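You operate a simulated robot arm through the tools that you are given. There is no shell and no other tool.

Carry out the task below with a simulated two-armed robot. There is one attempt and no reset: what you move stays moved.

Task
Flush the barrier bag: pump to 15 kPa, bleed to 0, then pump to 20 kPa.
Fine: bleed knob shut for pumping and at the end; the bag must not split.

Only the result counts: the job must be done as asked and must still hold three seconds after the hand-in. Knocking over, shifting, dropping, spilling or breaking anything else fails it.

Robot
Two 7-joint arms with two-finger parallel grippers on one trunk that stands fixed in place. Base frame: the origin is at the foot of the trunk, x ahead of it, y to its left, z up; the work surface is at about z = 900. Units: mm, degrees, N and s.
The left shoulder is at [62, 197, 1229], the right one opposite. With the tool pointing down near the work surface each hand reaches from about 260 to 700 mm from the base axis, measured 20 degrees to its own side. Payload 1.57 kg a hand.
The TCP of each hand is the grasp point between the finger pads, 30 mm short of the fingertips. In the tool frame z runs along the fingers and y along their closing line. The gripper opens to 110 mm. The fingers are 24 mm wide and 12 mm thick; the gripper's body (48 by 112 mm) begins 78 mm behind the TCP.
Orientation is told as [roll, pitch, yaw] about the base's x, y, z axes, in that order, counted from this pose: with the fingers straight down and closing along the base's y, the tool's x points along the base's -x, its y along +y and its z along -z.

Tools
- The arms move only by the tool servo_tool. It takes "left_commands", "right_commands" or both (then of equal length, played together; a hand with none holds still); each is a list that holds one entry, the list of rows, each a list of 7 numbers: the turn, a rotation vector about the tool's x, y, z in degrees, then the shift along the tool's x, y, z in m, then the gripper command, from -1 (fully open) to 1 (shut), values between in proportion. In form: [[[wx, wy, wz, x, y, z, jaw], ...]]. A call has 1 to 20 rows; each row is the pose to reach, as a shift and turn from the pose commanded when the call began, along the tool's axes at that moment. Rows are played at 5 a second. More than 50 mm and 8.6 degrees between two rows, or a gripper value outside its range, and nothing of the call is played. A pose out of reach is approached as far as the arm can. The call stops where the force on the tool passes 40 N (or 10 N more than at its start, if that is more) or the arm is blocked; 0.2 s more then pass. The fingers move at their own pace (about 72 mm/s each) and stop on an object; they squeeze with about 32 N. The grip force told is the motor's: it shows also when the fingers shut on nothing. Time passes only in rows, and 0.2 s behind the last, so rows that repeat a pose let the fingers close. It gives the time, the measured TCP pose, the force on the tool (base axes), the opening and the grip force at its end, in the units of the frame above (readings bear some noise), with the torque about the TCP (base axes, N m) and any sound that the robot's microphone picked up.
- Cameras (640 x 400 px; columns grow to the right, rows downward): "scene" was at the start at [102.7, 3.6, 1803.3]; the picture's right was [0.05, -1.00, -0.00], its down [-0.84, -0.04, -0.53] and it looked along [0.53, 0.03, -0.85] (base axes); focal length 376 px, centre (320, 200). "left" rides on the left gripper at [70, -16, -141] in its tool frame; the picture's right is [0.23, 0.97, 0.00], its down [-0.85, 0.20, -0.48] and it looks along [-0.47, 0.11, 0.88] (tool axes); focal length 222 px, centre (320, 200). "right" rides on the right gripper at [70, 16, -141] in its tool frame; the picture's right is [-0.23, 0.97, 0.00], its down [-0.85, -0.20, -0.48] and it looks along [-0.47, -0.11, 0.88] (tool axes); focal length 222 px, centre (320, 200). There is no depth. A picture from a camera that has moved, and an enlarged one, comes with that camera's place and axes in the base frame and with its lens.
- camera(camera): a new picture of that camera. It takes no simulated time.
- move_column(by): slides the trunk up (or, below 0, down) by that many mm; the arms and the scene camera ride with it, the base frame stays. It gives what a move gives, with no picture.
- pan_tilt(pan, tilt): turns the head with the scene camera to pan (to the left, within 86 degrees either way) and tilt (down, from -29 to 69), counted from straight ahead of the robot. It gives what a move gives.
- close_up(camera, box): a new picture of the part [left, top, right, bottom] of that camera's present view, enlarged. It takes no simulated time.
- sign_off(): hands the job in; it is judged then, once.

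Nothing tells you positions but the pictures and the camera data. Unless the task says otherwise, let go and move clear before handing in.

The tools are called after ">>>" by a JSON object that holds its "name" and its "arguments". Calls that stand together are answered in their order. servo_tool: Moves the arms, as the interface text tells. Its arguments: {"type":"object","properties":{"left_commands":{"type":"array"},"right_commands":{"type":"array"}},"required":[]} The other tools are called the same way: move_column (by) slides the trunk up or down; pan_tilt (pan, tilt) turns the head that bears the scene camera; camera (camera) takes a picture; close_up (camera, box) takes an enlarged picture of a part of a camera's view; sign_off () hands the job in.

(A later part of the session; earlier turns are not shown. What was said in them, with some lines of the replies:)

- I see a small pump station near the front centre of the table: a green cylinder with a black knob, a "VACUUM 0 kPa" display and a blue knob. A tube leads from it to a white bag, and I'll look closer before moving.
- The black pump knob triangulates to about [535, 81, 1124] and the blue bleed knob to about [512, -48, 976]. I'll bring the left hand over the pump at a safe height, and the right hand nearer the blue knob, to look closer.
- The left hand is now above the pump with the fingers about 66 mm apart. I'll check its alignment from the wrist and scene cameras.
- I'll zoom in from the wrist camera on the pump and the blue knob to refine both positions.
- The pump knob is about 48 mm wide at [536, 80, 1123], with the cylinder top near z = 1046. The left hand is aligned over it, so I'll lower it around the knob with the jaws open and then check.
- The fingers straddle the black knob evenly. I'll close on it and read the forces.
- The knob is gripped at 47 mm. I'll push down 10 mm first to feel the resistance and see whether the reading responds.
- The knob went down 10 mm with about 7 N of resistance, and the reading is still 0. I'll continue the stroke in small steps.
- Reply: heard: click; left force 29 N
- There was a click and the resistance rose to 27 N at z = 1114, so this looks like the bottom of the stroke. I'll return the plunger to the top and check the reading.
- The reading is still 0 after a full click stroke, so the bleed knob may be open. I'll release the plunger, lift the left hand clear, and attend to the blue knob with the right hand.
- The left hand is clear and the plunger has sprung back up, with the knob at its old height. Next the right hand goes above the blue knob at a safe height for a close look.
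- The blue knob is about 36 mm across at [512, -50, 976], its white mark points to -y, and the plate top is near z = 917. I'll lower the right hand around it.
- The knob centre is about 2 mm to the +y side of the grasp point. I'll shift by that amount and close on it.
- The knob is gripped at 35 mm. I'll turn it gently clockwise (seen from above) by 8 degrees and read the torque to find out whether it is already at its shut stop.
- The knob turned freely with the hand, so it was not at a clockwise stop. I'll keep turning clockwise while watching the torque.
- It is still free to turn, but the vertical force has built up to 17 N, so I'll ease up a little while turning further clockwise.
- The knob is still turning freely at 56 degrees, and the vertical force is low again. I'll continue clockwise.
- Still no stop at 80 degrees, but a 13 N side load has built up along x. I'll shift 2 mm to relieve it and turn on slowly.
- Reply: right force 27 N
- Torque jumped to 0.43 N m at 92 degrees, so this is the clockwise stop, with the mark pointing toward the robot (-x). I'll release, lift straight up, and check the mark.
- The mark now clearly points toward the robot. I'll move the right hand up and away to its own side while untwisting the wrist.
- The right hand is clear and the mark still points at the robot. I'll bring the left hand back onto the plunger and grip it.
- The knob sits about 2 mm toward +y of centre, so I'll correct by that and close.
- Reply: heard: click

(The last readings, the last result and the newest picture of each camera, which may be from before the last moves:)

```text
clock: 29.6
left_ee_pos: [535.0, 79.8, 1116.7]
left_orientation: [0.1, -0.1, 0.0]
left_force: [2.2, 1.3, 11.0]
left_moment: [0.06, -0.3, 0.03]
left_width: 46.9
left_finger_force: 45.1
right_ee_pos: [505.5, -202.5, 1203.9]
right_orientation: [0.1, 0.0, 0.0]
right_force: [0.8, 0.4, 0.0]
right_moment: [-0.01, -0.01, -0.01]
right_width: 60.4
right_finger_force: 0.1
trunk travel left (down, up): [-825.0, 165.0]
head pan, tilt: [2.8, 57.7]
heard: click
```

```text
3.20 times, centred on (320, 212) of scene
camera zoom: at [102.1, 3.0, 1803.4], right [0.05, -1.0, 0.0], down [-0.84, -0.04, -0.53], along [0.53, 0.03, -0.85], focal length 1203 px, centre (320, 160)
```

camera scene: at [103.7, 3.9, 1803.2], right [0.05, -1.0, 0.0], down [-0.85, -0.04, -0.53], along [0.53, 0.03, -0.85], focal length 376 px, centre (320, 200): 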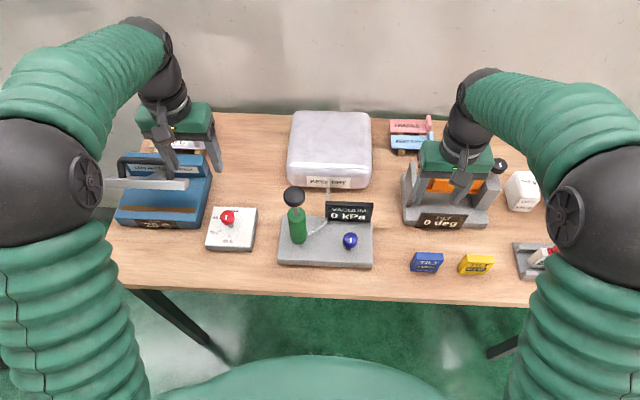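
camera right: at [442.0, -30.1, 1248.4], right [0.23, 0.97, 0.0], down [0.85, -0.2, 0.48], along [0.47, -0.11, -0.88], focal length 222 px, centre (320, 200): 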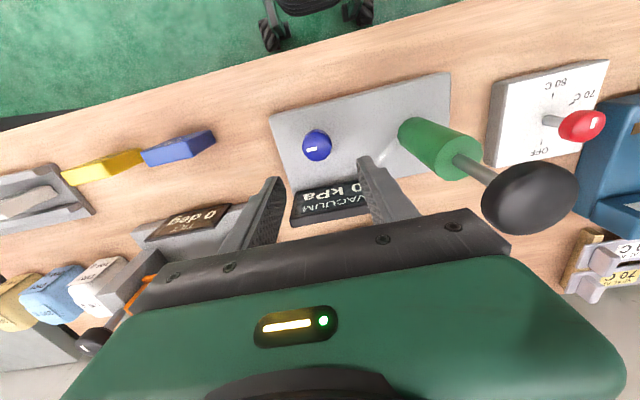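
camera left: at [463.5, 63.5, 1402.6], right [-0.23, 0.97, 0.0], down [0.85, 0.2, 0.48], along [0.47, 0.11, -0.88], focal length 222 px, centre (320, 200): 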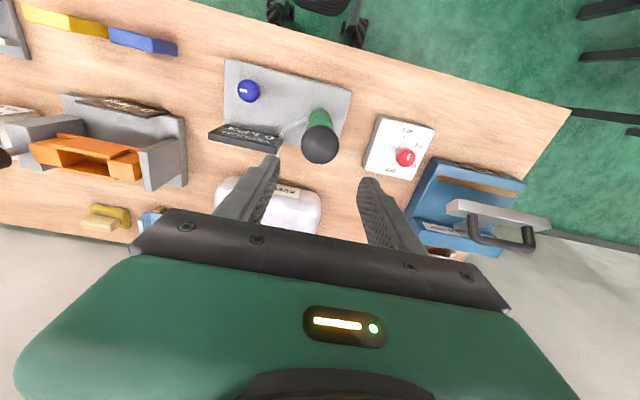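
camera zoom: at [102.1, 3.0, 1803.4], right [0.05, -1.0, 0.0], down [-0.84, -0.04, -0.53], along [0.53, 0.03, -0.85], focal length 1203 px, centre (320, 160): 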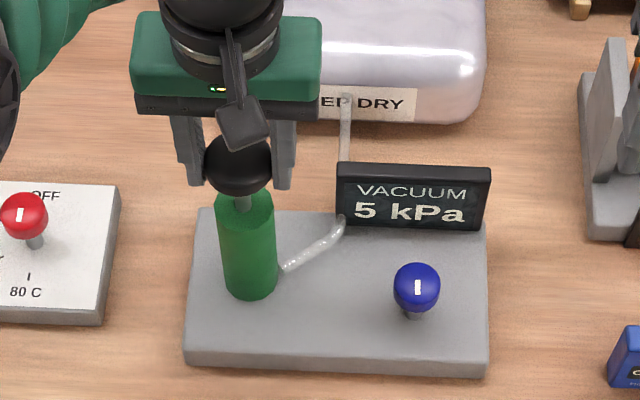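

One click gave 5 kPa, which confirms the knob is shut. I'll return to the top and check that the reading holds before the next stroke.

>>> {"name": "servo_tool", "arguments": {"left_commands": [[[0, 0, 0, 0, 0, -0.006, 1], [0, 0, 0, 0, 0, -0.012, 1], [0, 0, 0, 0, 0, -0.018, 1], [0, 0, 0, 0, 0, -0.022, 1], [0, 0, 0, 0, 0, -0.022, 1]]]}}

>>> {"name": "close_up", "arguments": {"camera": "scene", "box": [250, 150, 390, 275]}}

```text
clock: 30.8
left_ee_pos: [534.9, 79.4, 1136.0]
left_orientation: [0.1, 0.2, 0.1]
left_force: [2.5, -2.9, -6.6]
left_moment: [-0.11, -0.19, -0.05]
left_width: 46.9
left_finger_force: 45.1
right_ee_pos: [508.5, -202.6, 1202.9]
right_orientation: [0.0, 0.1, 0.0]
right_force: [-0.1, -0.8, 1.1]
right_moment: [-0.01, -0.01, -0.02]
right_width: 60.5
right_finger_force: 0.1
trunk travel left (down, up): [-825.0, 165.0]
head pan, tilt: [2.8, 57.7]
```

```text
3.20 times, centred on (320, 212) of scene
camera zoom: at [106.9, 2.0, 1802.8], right [0.05, -1.0, 0.0], down [-0.85, -0.04, -0.53], along [0.53, 0.03, -0.85], focal length 1203 px, centre (320, 160)
```

zoom: 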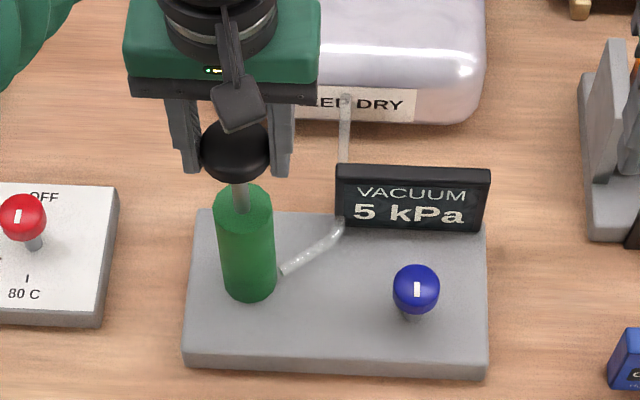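

The reading holds at 5 kPa. Next is one more full stroke, down and back up.

>>> {"name": "servo_tool", "arguments": {"left_commands": [[[0, 0, 0, 0, 0, 0.006, 1], [0, 0, 0, 0, 0, 0.012, 1], [0, 0, 0, 0, 0, 0.018, 1], [0, 0, 0, 0, 0, 0.022, 1], [0, 0, 0, 0, 0, 0.022, 1], [0, 0, 0, 0, 0, 0.016, 1], [0, 0, 0, 0, 0, 0.01, 1], [0, 0, 0, 0, 0, 0.004, 1], [0, 0, 0, 0, 0, 0, 1], [0, 0, 0, 0, 0, 0, 1]]]}}

>>> {"name": "close_up", "arguments": {"camera": "scene", "box": [250, 150, 390, 275]}}

```text
clock: 33.0
left_ee_pos: [535.3, 79.7, 1135.8]
left_orientation: [0.1, 0.2, 0.0]
left_force: [5.1, -1.8, -6.1]
left_moment: [-0.08, -0.21, -0.04]
left_width: 46.8
left_finger_force: 45.2
right_ee_pos: [507.9, -202.9, 1203.7]
right_orientation: [0.0, 0.1, 0.1]
right_force: [-0.2, 0.3, 0.3]
right_moment: [-0.01, -0.02, 0.05]
right_width: 60.6
right_finger_force: 0.1
trunk travel left (down, up): [-825.0, 165.0]
head pan, tilt: [2.8, 57.7]
heard: click
```

```text
3.20 times, centred on (320, 212) of scene
camera zoom: at [107.8, 1.9, 1802.8], right [0.05, -1.0, 0.0], down [-0.85, -0.04, -0.53], along [0.53, 0.03, -0.85], focal length 1203 px, centre (320, 160)
```

zoom: 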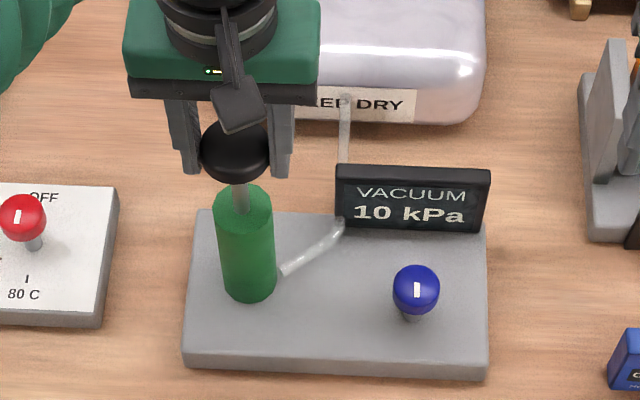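

The display reads 10 kPa after two clicks. One more stroke should bring it to 15.

>>> {"name": "servo_tool", "arguments": {"left_commands": [[[0, 0, 0, 0, 0, 0.006, 1], [0, 0, 0, 0, 0, 0.012, 1], [0, 0, 0, 0, 0, 0.018, 1], [0, 0, 0, 0, 0, 0.022, 1], [0, 0, 0, 0, 0, 0.022, 1], [0, 0, 0, 0, 0, 0.016, 1], [0, 0, 0, 0, 0, 0.01, 1], [0, 0, 0, 0, 0, 0.004, 1], [0, 0, 0, 0, 0, 0, 1], [0, 0, 0, 0, 0, 0, 1]]]}}

>>> {"name": "close_up", "arguments": {"camera": "scene", "box": [250, 150, 390, 275]}}

```text
clock: 35.2
left_ee_pos: [535.4, 79.9, 1136.6]
left_orientation: [0.2, 0.2, 0.0]
left_force: [7.7, -1.6, -5.2]
left_moment: [-0.03, -0.31, -0.02]
left_width: 46.7
left_finger_force: 44.9
right_ee_pos: [507.5, -202.7, 1203.2]
right_orientation: [0.0, 0.2, 0.1]
right_force: [0.4, 0.2, 0.6]
right_moment: [-0.02, 0.01, 0.0]
right_width: 60.5
right_finger_force: 0.0
trunk travel left (down, up): [-825.0, 165.0]
head pan, tilt: [2.8, 57.7]
heard: click
```

```text
3.20 times, centred on (320, 212) of scene
camera zoom: at [108.1, 2.2, 1802.8], right [0.05, -1.0, 0.0], down [-0.85, -0.04, -0.53], along [0.53, 0.03, -0.85], focal length 1203 px, centre (320, 160)
```

zoom: 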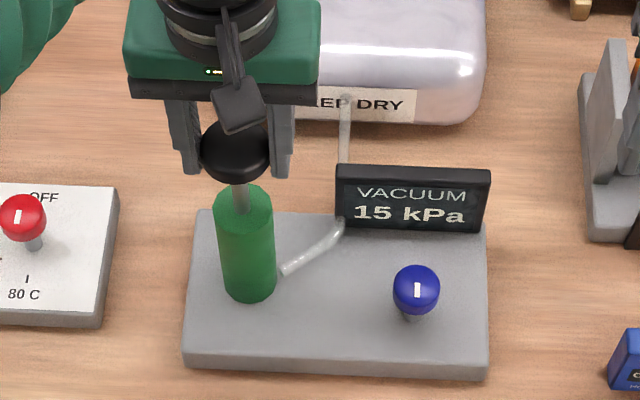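

The first target of 15 kPa is reached. I'll release the plunger and move the left hand clear, then bring the right hand above the blue knob turned 45 degrees.

>>> {"name": "servo_tool", "arguments": {"left_commands": [[[0, 0, 0, 0, 0, 0, 0], [0, 0, 0, 0, 0, 0, -0.35], [0, 0, 0, 0, 0, -0.03, -0.35], [0, 0, 0, 0, 0, -0.07, -0.35], [0, 0, 0, 0, 0, -0.11, -0.35], [0, 0, 0, 0, 0.045, -0.11, -0.35], [0, 0, 0, 0, 0.09, -0.11, -0.35], [0, 0, 0, 0, 0.135, -0.11, -0.35], [0, 0, 0, 0, 0.18, -0.11, -0.35], [0, 0, 0, 0, 0.18, -0.11, -0.35], [0, 0, 0, 0, 0.18, -0.11, -0.35], [0, 0, 0, 0, 0.18, -0.11, -0.35], [0, 0, 0, 0, 0.18, -0.11, -0.35], [0, 0, 0, 0, 0.18, -0.11, -0.35]]], "right_commands": [[[0, 0, 0, 0, 0, 0, -0.1], [0, 0, 0, 0, 0, 0, -0.1], [0, 0, 0, 0, 0, 0, -0.1], [0, 0, 0, 0, 0, 0, -0.1], [0, 0, 0, 0, 0, 0, -0.1], [0, 0, 0, 0, 0, 0, -0.1], [0, 0, 8, -0.001, 0.03, 0, -0.1], [0, 0, 16, -0.002, 0.06, 0, -0.1], [0, 0, 24, -0.003, 0.09, 0, -0.1], [0, 0, 32, -0.004, 0.12, 0, -0.1], [0, 0, 40, -0.005, 0.1517, 0.03, -0.1], [0, 0, 45, -0.005, 0.1517, 0.06, -0.1], [0, 0, 45, -0.005, 0.1517, 0.1, -0.1], [0, 0, 45, -0.005, 0.1517, 0.1, -0.1]]]}}

>>> {"name": "camera", "arguments": {"camera": "scene"}}

>>> {"name": "close_up", "arguments": {"camera": "right", "box": [240, 80, 440, 220]}}

```text
clock: 38.2
left_ee_pos: [531.3, 262.4, 1247.5]
left_orientation: [0.0, 0.0, 0.0]
left_force: [0.2, -0.2, 0.4]
left_moment: [-0.02, 0.05, -0.02]
left_width: 74.2
left_finger_force: 0.2
right_ee_pos: [511.6, -50.7, 1104.7]
right_orientation: [0.0, -0.1, -45.0]
right_force: [-0.3, -0.1, -0.1]
right_moment: [-0.04, -0.02, 0.03]
right_width: 60.9
right_finger_force: 0.2
trunk travel left (down, up): [-825.0, 165.0]
head pan, tilt: [2.8, 57.7]
```

```text
taken
camera scene: at [103.7, 5.0, 1803.2], right [0.05, -1.0, 0.0], down [-0.85, -0.04, -0.53], along [0.53, 0.03, -0.85], focal length 376 px, centre (320, 200)
```

scene: 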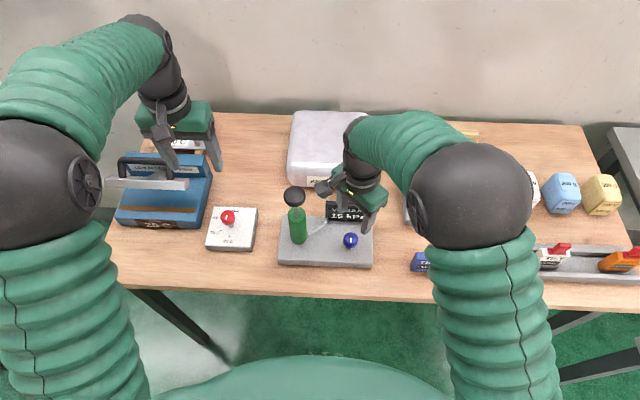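

```text
2.86 times, centred on (340, 150) of right
camera zoom: at [473.6, 10.6, 1244.6], right [0.85, 0.53, 0.0], down [0.46, -0.75, 0.48], along [0.25, -0.41, -0.88], focal length 635 px, centre (263, 343)
```

zoom: 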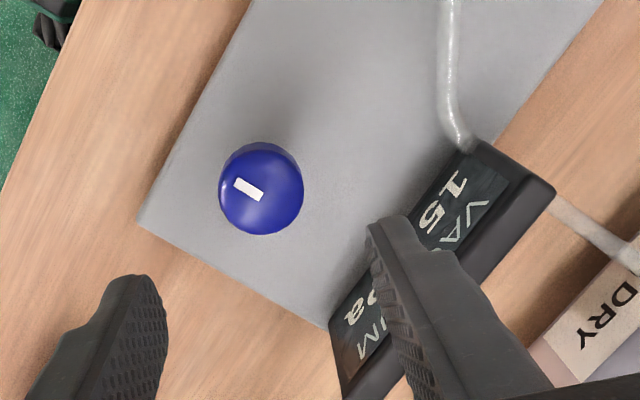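

The reading still shows 15 and the right hand is above the knob within about 2 mm. I'll descend around it.

>>> {"name": "servo_tool", "arguments": {"right_commands": [[[0, 0, 0, 0, 0, 0.03, -0.1], [0, 0, 0, 0, 0, 0.06, -0.1], [0, 0, 0, 0, 0, 0.085, -0.1], [0, 0, 0, 0, 0, 0.105, -0.1], [0, 0, 0, 0, 0, 0.12, -0.1], [0, 0, 0, 0, 0, 0.12, -0.1]]]}}

>>> {"name": "close_up", "arguments": {"camera": "right", "box": [220, 80, 420, 240]}}

>>> {"name": "close_up", "arguments": {"camera": "scene", "box": [270, 180, 390, 270]}}

```text
clock: 39.6
left_ee_pos: [532.3, 263.4, 1248.6]
left_orientation: [-0.1, 0.0, 0.1]
left_force: [-0.2, 0.2, -0.5]
left_moment: [0.01, 0.04, -0.04]
left_width: 74.2
left_finger_force: 0.1
right_ee_pos: [511.3, -49.8, 984.1]
right_orientation: [0.0, -0.1, -45.1]
right_force: [0.2, 0.4, 0.3]
right_moment: [-0.02, -0.02, 0.03]
right_width: 60.3
right_finger_force: 0.0
trunk travel left (down, up): [-825.0, 165.0]
head pan, tilt: [2.8, 57.7]
```

```text
2.50 times, centred on (320, 160) of right
camera zoom: at [473.2, 11.0, 1125.1], right [0.85, 0.53, 0.0], down [0.46, -0.75, 0.48], along [0.25, -0.41, -0.88], focal length 555 px, centre (320, 300)
```

zoom: 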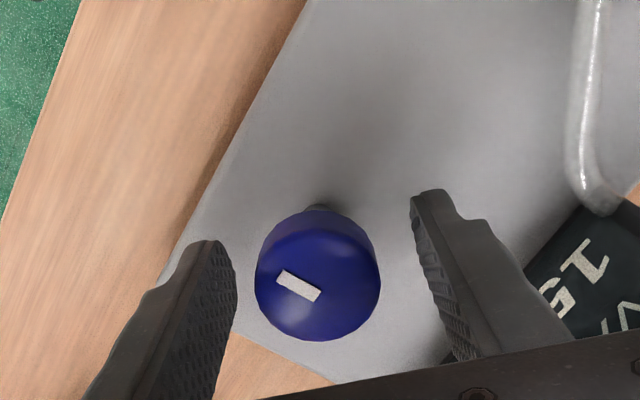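

```text
4.44 times, centred on (330, 225) of scene
camera zoom: at [103.8, 5.3, 1803.2], right [0.05, -1.0, 0.0], down [-0.85, -0.04, -0.53], along [0.53, 0.03, -0.85], focal length 1670 px, centre (276, 89)
```

zoom: 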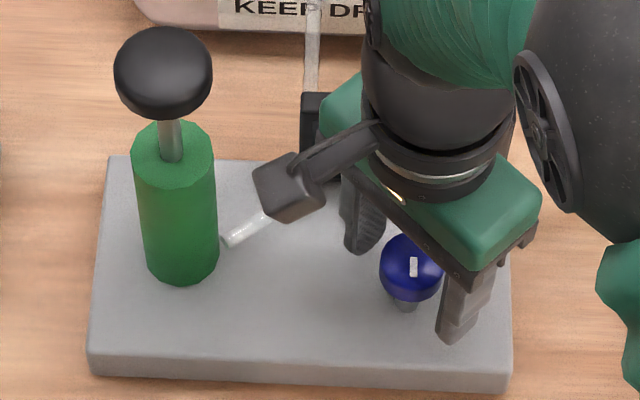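

The knob is centred between the fingers. I'll close on it.

>>> {"name": "servo_tool", "arguments": {"right_commands": [[[0, 0, 0, 0, 0, 0, 0.15], [0, 0, 0, 0, 0, 0, 1], [0, 0, 0, 0, 0, 0, 1], [0, 0, 0, 0, 0, 0, 1]]]}}

```text
clock: 40.6
left_ee_pos: [532.5, 262.2, 1247.9]
left_orientation: [0.0, 0.0, 0.0]
left_force: [0.6, -0.2, 0.5]
left_moment: [-0.01, -0.01, -0.04]
left_width: 74.3
left_finger_force: 0.1
right_ee_pos: [509.9, -50.7, 985.4]
right_orientation: [-0.2, 0.0, -45.0]
right_force: [-2.0, -1.6, -1.8]
right_moment: [-0.19, -0.08, -0.03]
right_width: 35.4
right_finger_force: 42.4
trunk travel left (down, up): [-825.0, 165.0]
head pan, tilt: [2.8, 57.7]
```

It is gripped with low forces. I'll turn counter-clockwise 45 degrees to open the bleed and watch the display.

>>> {"name": "servo_tool", "arguments": {"right_commands": [[[0, 0, -8, 0, 0, 0, 1], [0, 0, -16, 0, 0, 0, 1], [0, 0, -24, 0, 0, 0, 1], [0, 0, -32, 0, 0, 0, 1], [0, 0, -40, 0, 0, 0, 1], [0, 0, -45, 0, 0, 0, 1], [0, 0, -45, 0, 0, 0, 1]]]}}

>>> {"name": "close_up", "arguments": {"camera": "right", "box": [220, 80, 420, 240]}}

>>> {"name": "close_up", "arguments": {"camera": "left", "box": [0, 20, 260, 200]}}

>>> {"name": "close_up", "arguments": {"camera": "scene", "box": [270, 180, 390, 270]}}

```text
clock: 42.2
left_ee_pos: [530.7, 261.6, 1248.2]
left_orientation: [0.0, 0.0, 0.0]
left_force: [-0.4, -0.3, 0.8]
left_moment: [0.02, 0.0, -0.04]
left_width: 74.4
left_finger_force: 0.1
right_ee_pos: [511.7, -49.4, 984.2]
right_orientation: [0.0, -0.1, 0.1]
right_force: [1.3, -4.7, 15.9]
right_moment: [-0.25, 1.06, -0.01]
right_width: 35.1
right_finger_force: 42.5
trunk travel left (down, up): [-825.0, 165.0]
head pan, tilt: [2.8, 57.7]
```

```text
2.50 times, centred on (320, 160) of right
camera zoom: at [440.9, -34.1, 1124.9], right [0.23, 0.97, 0.0], down [0.85, -0.2, 0.48], along [0.47, -0.11, -0.88], focal length 555 px, centre (320, 300)
```

zoom: 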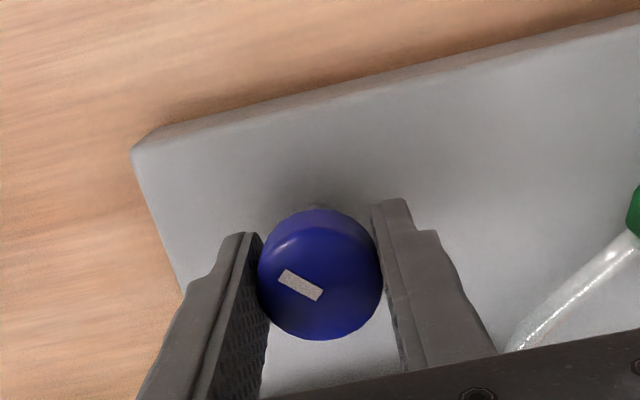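

```text
2.22 times, centred on (130, 110) of left
camera zoom: at [460.9, 245.3, 1389.7], right [-0.23, 0.97, 0.0], down [0.85, 0.2, 0.48], along [0.47, 0.11, -0.88], focal length 494 px, centre (742, 400)
```

zoom: 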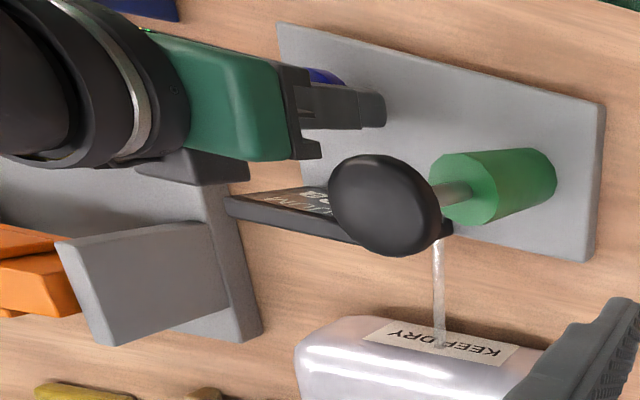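

```text
4.44 times, centred on (330, 225) of scene
camera zoom: at [101.6, 3.2, 1803.5], right [0.05, -1.0, 0.0], down [-0.84, -0.04, -0.53], along [0.53, 0.03, -0.85], focal length 1670 px, centre (276, 89)
```

zoom: 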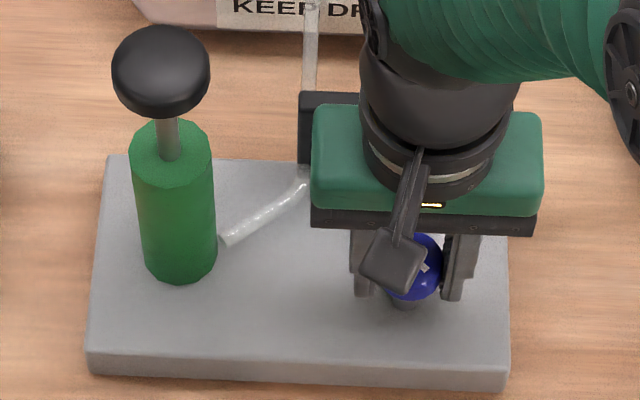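

The hand hides the display, but the knob has turned 45 degrees. I'll ease up 1 mm, open it a further 35 degrees and hold a moment so it bleeds fully.

>>> {"name": "servo_tool", "arguments": {"right_commands": [[[0, 0, 0, 0, 0, -0.001, 1], [0, 0, -7, 0, 0, -0.001, 1], [0, 0, -14, 0, 0, -0.001, 1], [0, 0, -21, 0, 0, -0.001, 1], [0, 0, -28, 0, 0, -0.001, 1], [0, 0, -35, 0, 0, -0.001, 1], [0, 0, -35, 0, 0, -0.001, 1], [0, 0, -35, 0, 0, -0.001, 1], [0, 0, -35, 0, 0, -0.001, 1], [0, 0, -35, 0, 0, -0.001, 1], [0, 0, -35, 0, 0, -0.001, 1], [0, 0, -35, 0, 0, -0.001, 1], [0, 0, -35, 0, 0, -0.001, 1], [0, 0, -35, 0, 0, -0.001, 1], [0, 0, -35, 0, 0, -0.001, 1]]]}}

>>> {"name": "camera", "arguments": {"camera": "right"}}

>>> {"name": "close_up", "arguments": {"camera": "scene", "box": [270, 180, 390, 270]}}

```text
clock: 45.4
left_ee_pos: [532.3, 261.9, 1247.9]
left_orientation: [0.0, 0.0, 0.0]
left_force: [0.7, 0.1, -0.1]
left_moment: [0.01, 0.0, -0.02]
left_width: 74.5
left_finger_force: 0.0
right_ee_pos: [510.9, -49.3, 984.3]
right_orientation: [0.0, 0.2, 34.9]
right_force: [-5.6, -0.3, -6.3]
right_moment: [-0.31, 0.39, -0.03]
right_width: 35.1
right_finger_force: 42.0
trunk travel left (down, up): [-825.0, 165.0]
head pan, tilt: [2.8, 57.7]
```

```text
taken
camera right: at [444.6, -76.4, 1125.2], right [-0.37, 0.93, 0.0], down [0.82, 0.33, 0.48], along [0.44, 0.18, -0.88], focal length 222 px, centre (320, 200)
```

right: 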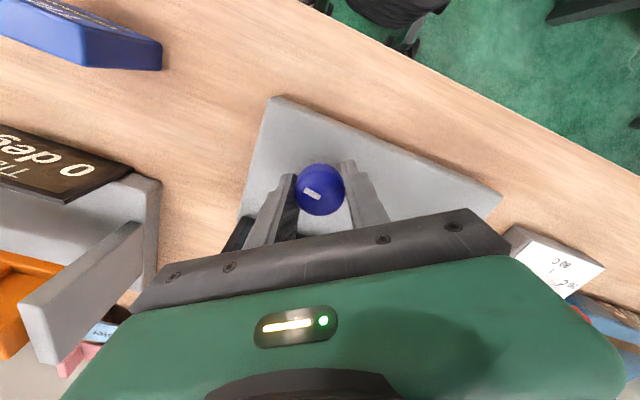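

```text
4.44 times, centred on (330, 225) of scene
camera zoom: at [103.5, 4.8, 1803.1], right [0.05, -1.0, 0.0], down [-0.85, -0.04, -0.53], along [0.53, 0.03, -0.85], focal length 1670 px, centre (276, 89)
```

zoom: 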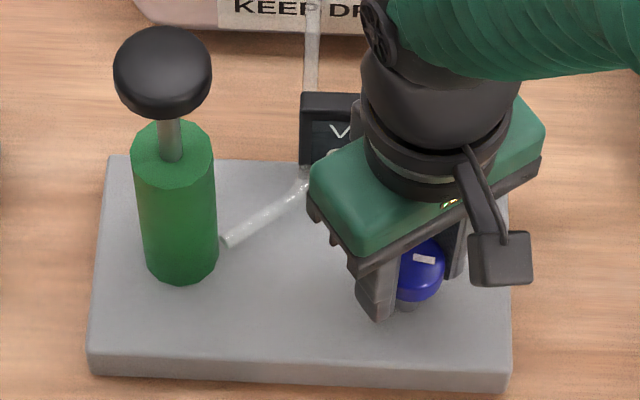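

It has been open for about 3 s. I'll turn back clockwise most of the way, to where the right wrist camera can see the display, and read it.

>>> {"name": "servo_tool", "arguments": {"right_commands": [[[0, 0, 8, 0, 0, 0, 1], [0, 0, 16, 0, 0, 0, 1], [0, 0, 24, 0, 0, 0, 1], [0, 0, 32, 0, 0, 0, 1], [0, 0, 40, 0, 0, 0, 1], [0, 0, 48, 0, 0, 0, 1], [0, 0, 56, 0, 0, 0, 1], [0, 0, 63, 0, 0, 0, 1], [0, 0, 63, 0, 0, 0, 1]]]}}

>>> {"name": "camera", "arguments": {"camera": "right"}}

>>> {"name": "close_up", "arguments": {"camera": "right", "box": [280, 100, 440, 220]}}

```text
clock: 47.4
left_ee_pos: [532.9, 261.9, 1247.2]
left_orientation: [0.0, 0.0, 0.0]
left_force: [0.0, -0.1, -0.9]
left_moment: [0.0, 0.0, 0.0]
left_width: 74.3
left_finger_force: 0.1
right_ee_pos: [510.8, -49.9, 983.9]
right_orientation: [0.0, -0.1, -28.1]
right_force: [-4.7, -3.3, -11.2]
right_moment: [-0.03, -0.04, 0.01]
right_width: 35.1
right_finger_force: 42.5
trunk travel left (down, up): [-825.0, 165.0]
head pan, tilt: [2.8, 57.7]
```

```text
taken
camera right: at [457.3, -3.2, 1125.3], right [0.66, 0.75, 0.0], down [0.66, -0.58, 0.48], along [0.36, -0.32, -0.88], focal length 222 px, centre (320, 200)
```

right: 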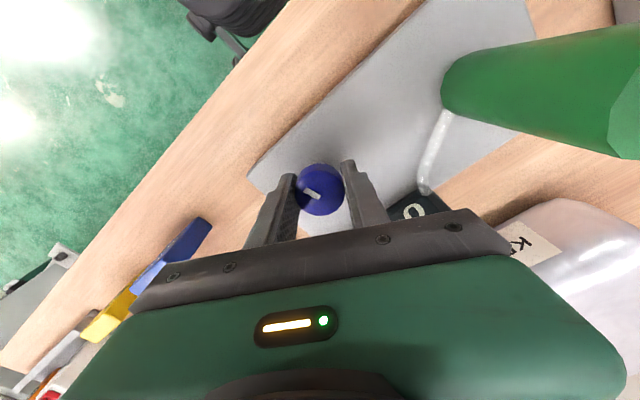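

```text
3.33 times, centred on (360, 160) of right
camera zoom: at [457.3, -3.2, 1125.3], right [0.66, 0.75, 0.0], down [0.66, -0.58, 0.48], along [0.36, -0.32, -0.88], focal length 740 px, centre (187, 333)
```

zoom: 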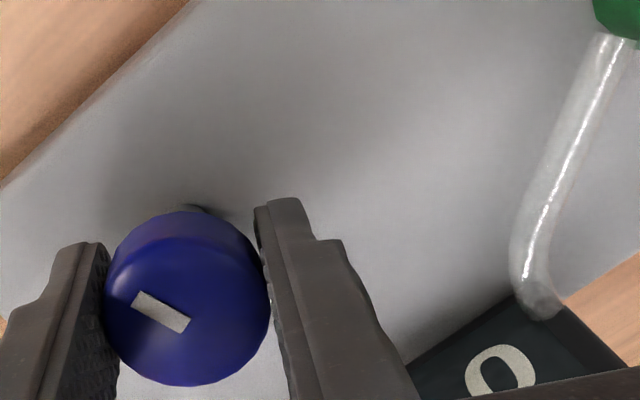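

The display now shows "0", so the bag has bled. I'll turn the knob clockwise back to its stop.

>>> {"name": "servo_tool", "arguments": {"right_commands": [[[0, 0, 6, 0, 0, 0, 1], [0, 0, 12, 0, 0, 0, 1], [0, 0, 16, 0, 0, 0, 1], [0, 0, 19, 0, 0, 0, 1], [0, 0, 19, 0, 0, 0, 1]]]}}

>>> {"name": "close_up", "arguments": {"camera": "right", "box": [220, 80, 480, 240]}}

```text
clock: 48.6
left_ee_pos: [533.5, 261.8, 1248.1]
left_orientation: [0.0, 0.0, 0.0]
left_force: [0.6, 0.8, -0.5]
left_moment: [-0.03, -0.05, -0.01]
left_width: 74.6
left_finger_force: 0.1
right_ee_pos: [511.3, -50.6, 985.0]
right_orientation: [-0.1, 0.0, -47.1]
right_force: [-5.5, -4.4, -11.3]
right_moment: [-0.21, -0.08, 0.64]
right_width: 35.3
right_finger_force: 42.8
trunk travel left (down, up): [-825.0, 165.0]
head pan, tilt: [2.8, 57.7]
```

```text
2.46 times, centred on (350, 160) of right
camera zoom: at [475.6, 11.3, 1125.5], right [0.87, 0.5, 0.0], down [0.44, -0.76, 0.48], along [0.24, -0.41, -0.88], focal length 547 px, centre (246, 298)
```

zoom: 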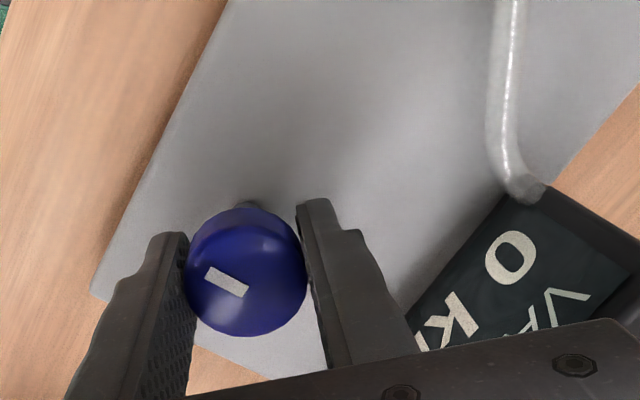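

The torque of 0.64 N m confirms the knob is at the shut stop, and the display reads 0. I'll release, withdraw the right hand, then return the left hand to the plunger.

>>> {"name": "servo_tool", "arguments": {"right_commands": [[[0, 0, 0, 0, 0, 0, 0.3], [0, 0, 0, 0, 0, 0, -0.1], [0, 0, 0, 0, 0, 0, -0.1], [0, 0, 0, 0, 0, -0.04, -0.1], [0, 0, 0, 0, 0, -0.08, -0.1], [0, 0, 0, 0, 0, -0.12, -0.1], [0, 0, -8, 0, 0, -0.16, -0.1], [0, 0, -16, -0.022, -0.02, -0.2, -0.1], [0, 0, -24, -0.044, -0.041, -0.2, -0.1], [0, 0, -32, -0.066, -0.061, -0.2, -0.1], [0, 0, -40, -0.088, -0.082, -0.2, -0.1], [0, 0, -47, -0.1097, -0.1023, -0.2, -0.1], [0, 0, -47, -0.1097, -0.1023, -0.2, -0.1]]]}}

>>> {"name": "close_up", "arguments": {"camera": "scene", "box": [250, 150, 390, 275]}}

```text
clock: 51.4
left_ee_pos: [533.1, 261.8, 1248.6]
left_orientation: [0.1, 0.0, 0.0]
left_force: [0.9, 0.6, 0.3]
left_moment: [0.0, -0.04, 0.01]
left_width: 74.4
left_finger_force: 0.1
right_ee_pos: [511.3, -199.3, 1183.0]
right_orientation: [0.0, -0.1, 0.1]
right_force: [1.3, 0.9, 0.3]
right_moment: [-0.04, 0.0, 0.01]
right_width: 60.6
right_finger_force: 0.1
trunk travel left (down, up): [-825.0, 165.0]
head pan, tilt: [2.8, 57.7]
```

```text
3.20 times, centred on (320, 212) of scene
camera zoom: at [104.3, 3.2, 1803.2], right [0.05, -1.0, 0.0], down [-0.85, -0.04, -0.53], along [0.53, 0.03, -0.85], focal length 1203 px, centre (320, 160)
```

zoom: 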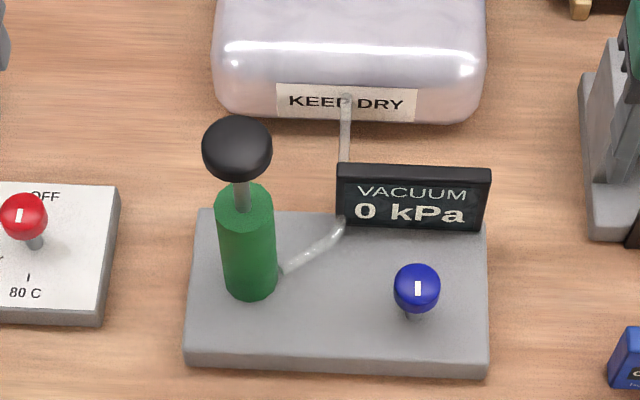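

The display reads 0 kPa and the mark points to the robot, so the knob is shut. The left hand now returns to the plunger.

>>> {"name": "servo_tool", "arguments": {"left_commands": [[[0, 0, 0, 0, -0.045, 0, -0.35], [0, 0, 0, 0, -0.09, 0, -0.35], [0, 0, 0, 0, -0.135, 0, -0.35], [0, 0, 0, 0, -0.18, 0, -0.35], [0, 0, 0, 0, -0.18, 0, -0.35], [0, 0, 0, 0, -0.18, 0.03, -0.35], [0, 0, 0, 0, -0.18, 0.06, -0.35], [0, 0, 0, 0, -0.18, 0.085, -0.35], [0, 0, 0, 0, -0.18, 0.11, -0.35], [0, 0, 0, 0, -0.18, 0.11, -0.35]]]}}

>>> {"name": "close_up", "arguments": {"camera": "left", "box": [220, 80, 440, 240]}}

```text
clock: 53.6
left_ee_pos: [534.9, 82.1, 1137.9]
left_orientation: [0.0, 0.0, 0.1]
left_force: [-0.4, -0.1, 0.2]
left_moment: [0.03, -0.01, -0.02]
left_width: 74.0
left_finger_force: 0.1
right_ee_pos: [511.4, -200.0, 1183.7]
right_orientation: [0.0, 0.0, 0.0]
right_force: [0.6, -0.6, -0.9]
right_moment: [0.02, 0.03, -0.02]
right_width: 60.3
right_finger_force: 0.1
trunk travel left (down, up): [-825.0, 165.0]
head pan, tilt: [2.8, 57.7]
```

```text
2.50 times, centred on (330, 160) of left
camera zoom: at [463.7, 65.8, 1278.7], right [-0.23, 0.97, 0.0], down [0.85, 0.2, 0.48], along [0.47, 0.11, -0.88], focal length 555 px, centre (295, 300)
```

zoom: 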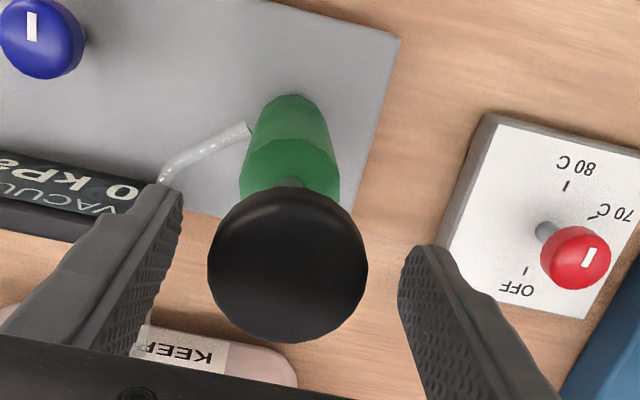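

The knob is about 2 mm toward -y this time. I'll correct by that and close.

>>> {"name": "servo_tool", "arguments": {"left_commands": [[[0, 0, 0, 0, -0.002, 0.001, -0.35], [0, 0, 0, 0, -0.002, 0.001, 0.2], [0, 0, 0, 0, -0.002, 0.001, 1], [0, 0, 0, 0, -0.002, 0.001, 1], [0, 0, 0, 0, -0.002, 0.001, 1]]]}}

>>> {"name": "servo_tool", "arguments": {"left_commands": [[[0, 0, 0, 0, 0, 0.006, 1], [0, 0, 0, 0, 0, 0.012, 1], [0, 0, 0, 0, 0, 0.018, 1], [0, 0, 0, 0, 0, 0.022, 1], [0, 0, 0, 0, 0, 0.022, 1], [0, 0, 0, 0, 0, 0.016, 1], [0, 0, 0, 0, 0, 0.01, 1], [0, 0, 0, 0, 0, 0.004, 1], [0, 0, 0, 0, 0, 0, 1], [0, 0, 0, 0, 0, 0, 1]]]}}

>>> {"name": "close_up", "arguments": {"camera": "scene", "box": [250, 150, 390, 275]}}

```text
clock: 54.8
left_ee_pos: [534.6, 80.5, 1136.8]
left_orientation: [-0.1, 0.1, -0.1]
left_force: [0.4, 0.5, -1.1]
left_moment: [0.05, -0.06, -0.01]
left_width: 46.8
left_finger_force: 45.1
right_ee_pos: [510.5, -200.1, 1184.5]
right_orientation: [0.0, 0.0, 0.0]
right_force: [0.0, 0.4, 0.6]
right_moment: [-0.02, 0.01, -0.03]
right_width: 60.7
right_finger_force: 0.1
trunk travel left (down, up): [-825.0, 165.0]
head pan, tilt: [2.8, 57.7]
```

```text
clock: 57.0
left_ee_pos: [534.0, 80.5, 1135.9]
left_orientation: [0.0, 0.2, 0.0]
left_force: [1.6, 3.6, -0.2]
left_moment: [0.08, -0.36, 0.03]
left_width: 46.6
left_finger_force: 44.4
right_ee_pos: [511.7, -197.8, 1183.9]
right_orientation: [-0.1, 0.0, 0.2]
right_force: [1.1, -0.2, -0.5]
right_moment: [0.0, 0.0, 0.02]
right_width: 60.8
right_finger_force: 0.0
trunk travel left (down, up): [-825.0, 165.0]
head pan, tilt: [2.8, 57.7]
heard: click
```

```text
3.20 times, centred on (320, 212) of scene
camera zoom: at [104.6, 5.4, 1803.1], right [0.05, -1.0, 0.0], down [-0.85, -0.04, -0.53], along [0.53, 0.03, -0.85], focal length 1203 px, centre (320, 160)
```

zoom: 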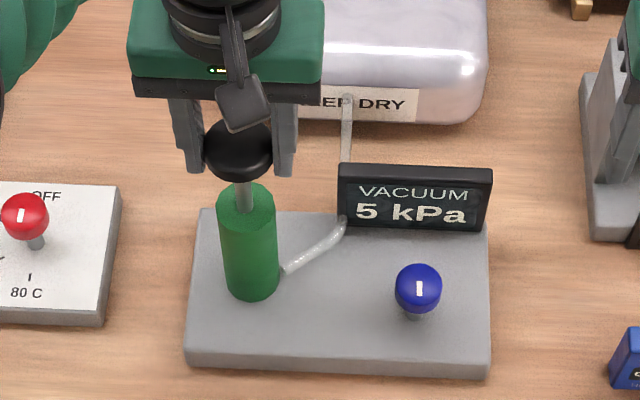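

The display reads 5 kPa after one click. I'll make the second stroke.

>>> {"name": "servo_tool", "arguments": {"left_commands": [[[0, 0, 0, 0, 0, 0.006, 1], [0, 0, 0, 0, 0, 0.012, 1], [0, 0, 0, 0, 0, 0.018, 1], [0, 0, 0, 0, 0, 0.022, 1], [0, 0, 0, 0, 0, 0.022, 1], [0, 0, 0, 0, 0, 0.016, 1], [0, 0, 0, 0, 0, 0.01, 1], [0, 0, 0, 0, 0, 0.004, 1], [0, 0, 0, 0, 0, 0, 1], [0, 0, 0, 0, 0, 0, 1]]]}}

>>> {"name": "close_up", "arguments": {"camera": "scene", "box": [250, 150, 390, 275]}}

```text
clock: 59.2
left_ee_pos: [535.5, 80.3, 1136.5]
left_orientation: [-0.1, 0.3, 0.0]
left_force: [5.3, 1.3, -5.9]
left_moment: [-0.1, -0.08, -0.07]
left_width: 46.5
left_finger_force: 44.7
right_ee_pos: [513.3, -198.6, 1182.7]
right_orientation: [-0.1, 0.1, 0.0]
right_force: [0.8, 0.5, 0.4]
right_moment: [0.01, 0.01, 0.0]
right_width: 60.4
right_finger_force: 0.0
trunk travel left (down, up): [-825.0, 165.0]
head pan, tilt: [2.8, 57.7]
heard: click
```

```text
3.20 times, centred on (320, 212) of scene
camera zoom: at [106.8, 4.2, 1802.9], right [0.05, -1.0, 0.0], down [-0.85, -0.04, -0.53], along [0.53, 0.03, -0.85], focal length 1203 px, centre (320, 160)
```

zoom: 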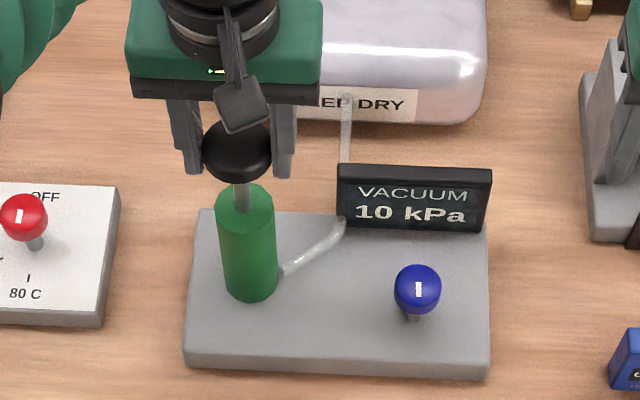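

The display reads 10 kPa. The third stroke comes next.

>>> {"name": "servo_tool", "arguments": {"left_commands": [[[0, 0, 0, 0, 0, 0.006, 1], [0, 0, 0, 0, 0, 0.012, 1], [0, 0, 0, 0, 0, 0.018, 1], [0, 0, 0, 0, 0, 0.022, 1], [0, 0, 0, 0, 0, 0.022, 1], [0, 0, 0, 0, 0, 0.016, 1], [0, 0, 0, 0, 0, 0.01, 1], [0, 0, 0, 0, 0, 0.004, 1], [0, 0, 0, 0, 0, 0, 1], [0, 0, 0, 0, 0, 0, 1]]]}}

>>> {"name": "close_up", "arguments": {"camera": "scene", "box": [250, 150, 390, 275]}}

```text
clock: 61.4
left_ee_pos: [535.5, 80.1, 1137.2]
left_orientation: [0.0, 0.2, 0.0]
left_force: [-0.2, 4.8, -4.3]
left_moment: [0.03, -0.01, -0.03]
left_width: 46.7
left_finger_force: 45.1
right_ee_pos: [511.7, -197.9, 1183.7]
right_orientation: [-0.1, 0.0, 0.0]
right_force: [-0.5, 0.3, 0.5]
right_moment: [0.0, 0.01, 0.01]
right_width: 60.8
right_finger_force: 0.1
trunk travel left (down, up): [-825.0, 165.0]
head pan, tilt: [2.8, 57.7]
heard: click
```

```text
3.20 times, centred on (320, 212) of scene
camera zoom: at [104.8, 5.5, 1803.0], right [0.05, -1.0, 0.0], down [-0.85, -0.04, -0.53], along [0.53, 0.03, -0.85], focal length 1203 px, centre (320, 160)
```

zoom: 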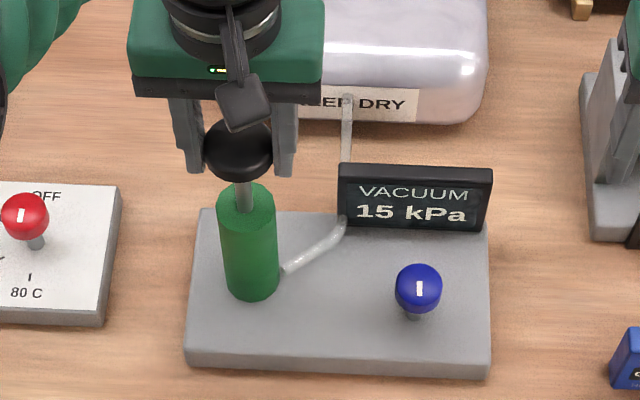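

The display reads 15 kPa. The fourth stroke should be the last, taking it to 20.

>>> {"name": "servo_tool", "arguments": {"left_commands": [[[0, 0, 0, 0, 0, 0.006, 1], [0, 0, 0, 0, 0, 0.012, 1], [0, 0, 0, 0, 0, 0.018, 1], [0, 0, 0, 0, 0, 0.022, 1], [0, 0, 0, 0, 0, 0.022, 1], [0, 0, 0, 0, 0, 0.016, 1], [0, 0, 0, 0, 0, 0.01, 1], [0, 0, 0, 0, 0, 0.004, 1], [0, 0, 0, 0, 0, 0, 1], [0, 0, 0, 0, 0, 0, 1]]]}}

>>> {"name": "close_up", "arguments": {"camera": "scene", "box": [250, 150, 390, 275]}}

```text
clock: 63.6
left_ee_pos: [534.3, 79.9, 1136.3]
left_orientation: [0.0, 0.1, 0.0]
left_force: [0.7, 1.6, -1.6]
left_moment: [0.0, -0.54, -0.05]
left_width: 46.5
left_finger_force: 44.3
right_ee_pos: [511.3, -197.6, 1184.5]
right_orientation: [0.0, 0.0, 0.0]
right_force: [0.1, -0.3, -0.8]
right_moment: [-0.03, -0.01, -0.02]
right_width: 60.7
right_finger_force: 0.0
trunk travel left (down, up): [-825.0, 165.0]
head pan, tilt: [2.8, 57.7]
heard: click
```

```text
3.20 times, centred on (320, 212) of scene
camera zoom: at [104.3, 4.3, 1803.1], right [0.05, -1.0, 0.0], down [-0.85, -0.04, -0.53], along [0.53, 0.03, -0.85], focal length 1203 px, centre (320, 160)
```

zoom: 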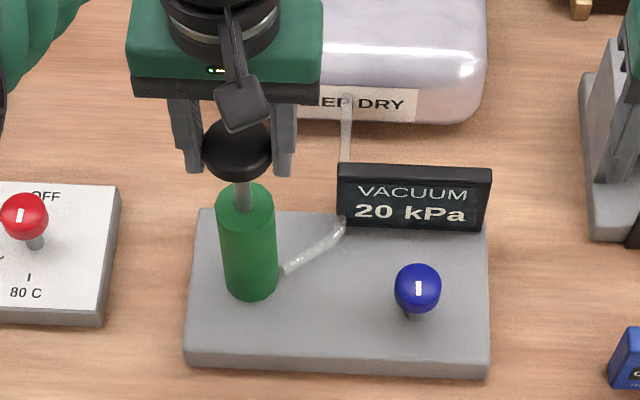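

The display reads 20 kPa with the plunger back at the top. I'll release and move the left hand clear.

>>> {"name": "servo_tool", "arguments": {"left_commands": [[[0, 0, 0, 0, 0, 0, 0], [0, 0, 0, 0, 0, 0, -0.35], [0, 0, 0, 0, 0, 0, -0.35], [0, 0, 0, 0, 0, -0.03, -0.35], [0, 0, 0, 0, 0, -0.07, -0.35], [0, 0, 0, 0, 0, -0.11, -0.35], [0, 0, 0, 0, 0.045, -0.11, -0.35], [0, 0, 0, 0, 0.09, -0.11, -0.35], [0, 0, 0, 0, 0.135, -0.11, -0.35], [0, 0, 0, 0, 0.18, -0.11, -0.35], [0, 0, 0, 0, 0.18, -0.11, -0.35], [0, 0, 0, 0, 0.18, -0.11, -0.35], [0, 0, 0, 0, 0.18, -0.11, -0.35], [0, 0, 0, 0, 0.18, -0.11, -0.35], [0, 0, 0, 0, 0.18, -0.11, -0.35]]]}}

>>> {"name": "close_up", "arguments": {"camera": "scene", "box": [250, 100, 410, 275]}}

>>> {"name": "camera", "arguments": {"camera": "scene"}}

```text
clock: 66.8
left_ee_pos: [532.5, 261.6, 1247.3]
left_orientation: [0.0, 0.0, 0.0]
left_force: [0.4, -0.3, 0.6]
left_moment: [0.02, 0.03, -0.02]
left_width: 74.5
left_finger_force: 0.1
right_ee_pos: [510.7, -198.6, 1184.3]
right_orientation: [0.0, -0.1, -0.1]
right_force: [0.4, -0.2, -0.8]
right_moment: [-0.04, -0.03, 0.0]
right_width: 60.3
right_finger_force: 0.0
trunk travel left (down, up): [-825.0, 165.0]
head pan, tilt: [2.8, 57.7]
```

```text
2.29 times, centred on (330, 188) of scene
camera zoom: at [103.9, 4.2, 1803.2], right [0.05, -1.0, 0.0], down [-0.85, -0.04, -0.53], along [0.53, 0.03, -0.85], focal length 859 px, centre (297, 229)
```

zoom: 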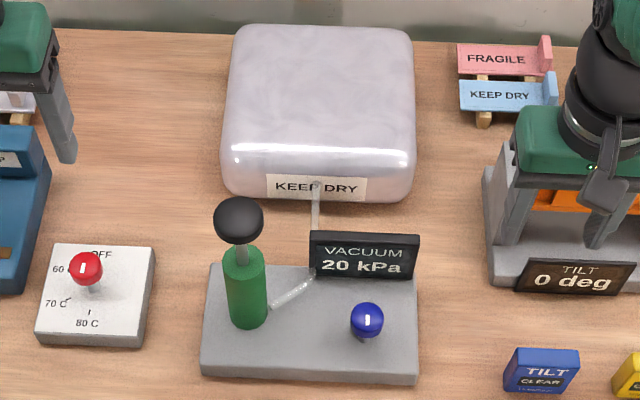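

```text
taken
camera scene: at [103.9, 4.2, 1803.2], right [0.05, -1.0, 0.0], down [-0.85, -0.04, -0.53], along [0.53, 0.03, -0.85], focal length 376 px, centre (320, 200)
```

scene: 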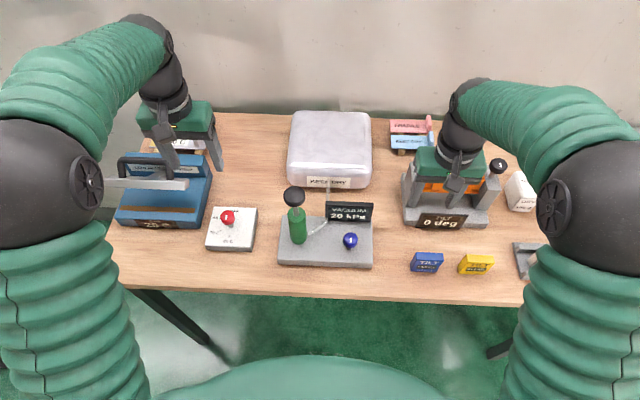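

The display holds at 20 kPa, the bleed knob is at its shut stop, the bag is intact and both hands are clear with nothing else moved. I'm handing in.

>>> {"name": "sign_off", "arguments": {}}

```text
The job is handed in.
```

The barrier bag was flushed as asked: pumped to 15 kPa, bled to 0, then pumped to 20 kPa, and I have handed the job in.

- **Final state:** the display held at 20 kPa for about 3 s after the last stroke. The bleed knob is against its shut stop and the bag shows no damage. Both hands are clear of everything, and nothing else on the table appears to have moved.
- **One stroke with the knob open:** the bleed knob was open at the start. I found this out by making one pump stroke, which left the display at 0 kPa. I then shut the knob, and every stroke after that was made with it shut. If "shut for pumping" is checked on every stroke, that first one would count against it.
- **Reading 0:** the hand hid the display while the bag bled. I read 0 kPa with the knob still slightly open, and again after shutting it and moving the hand away.
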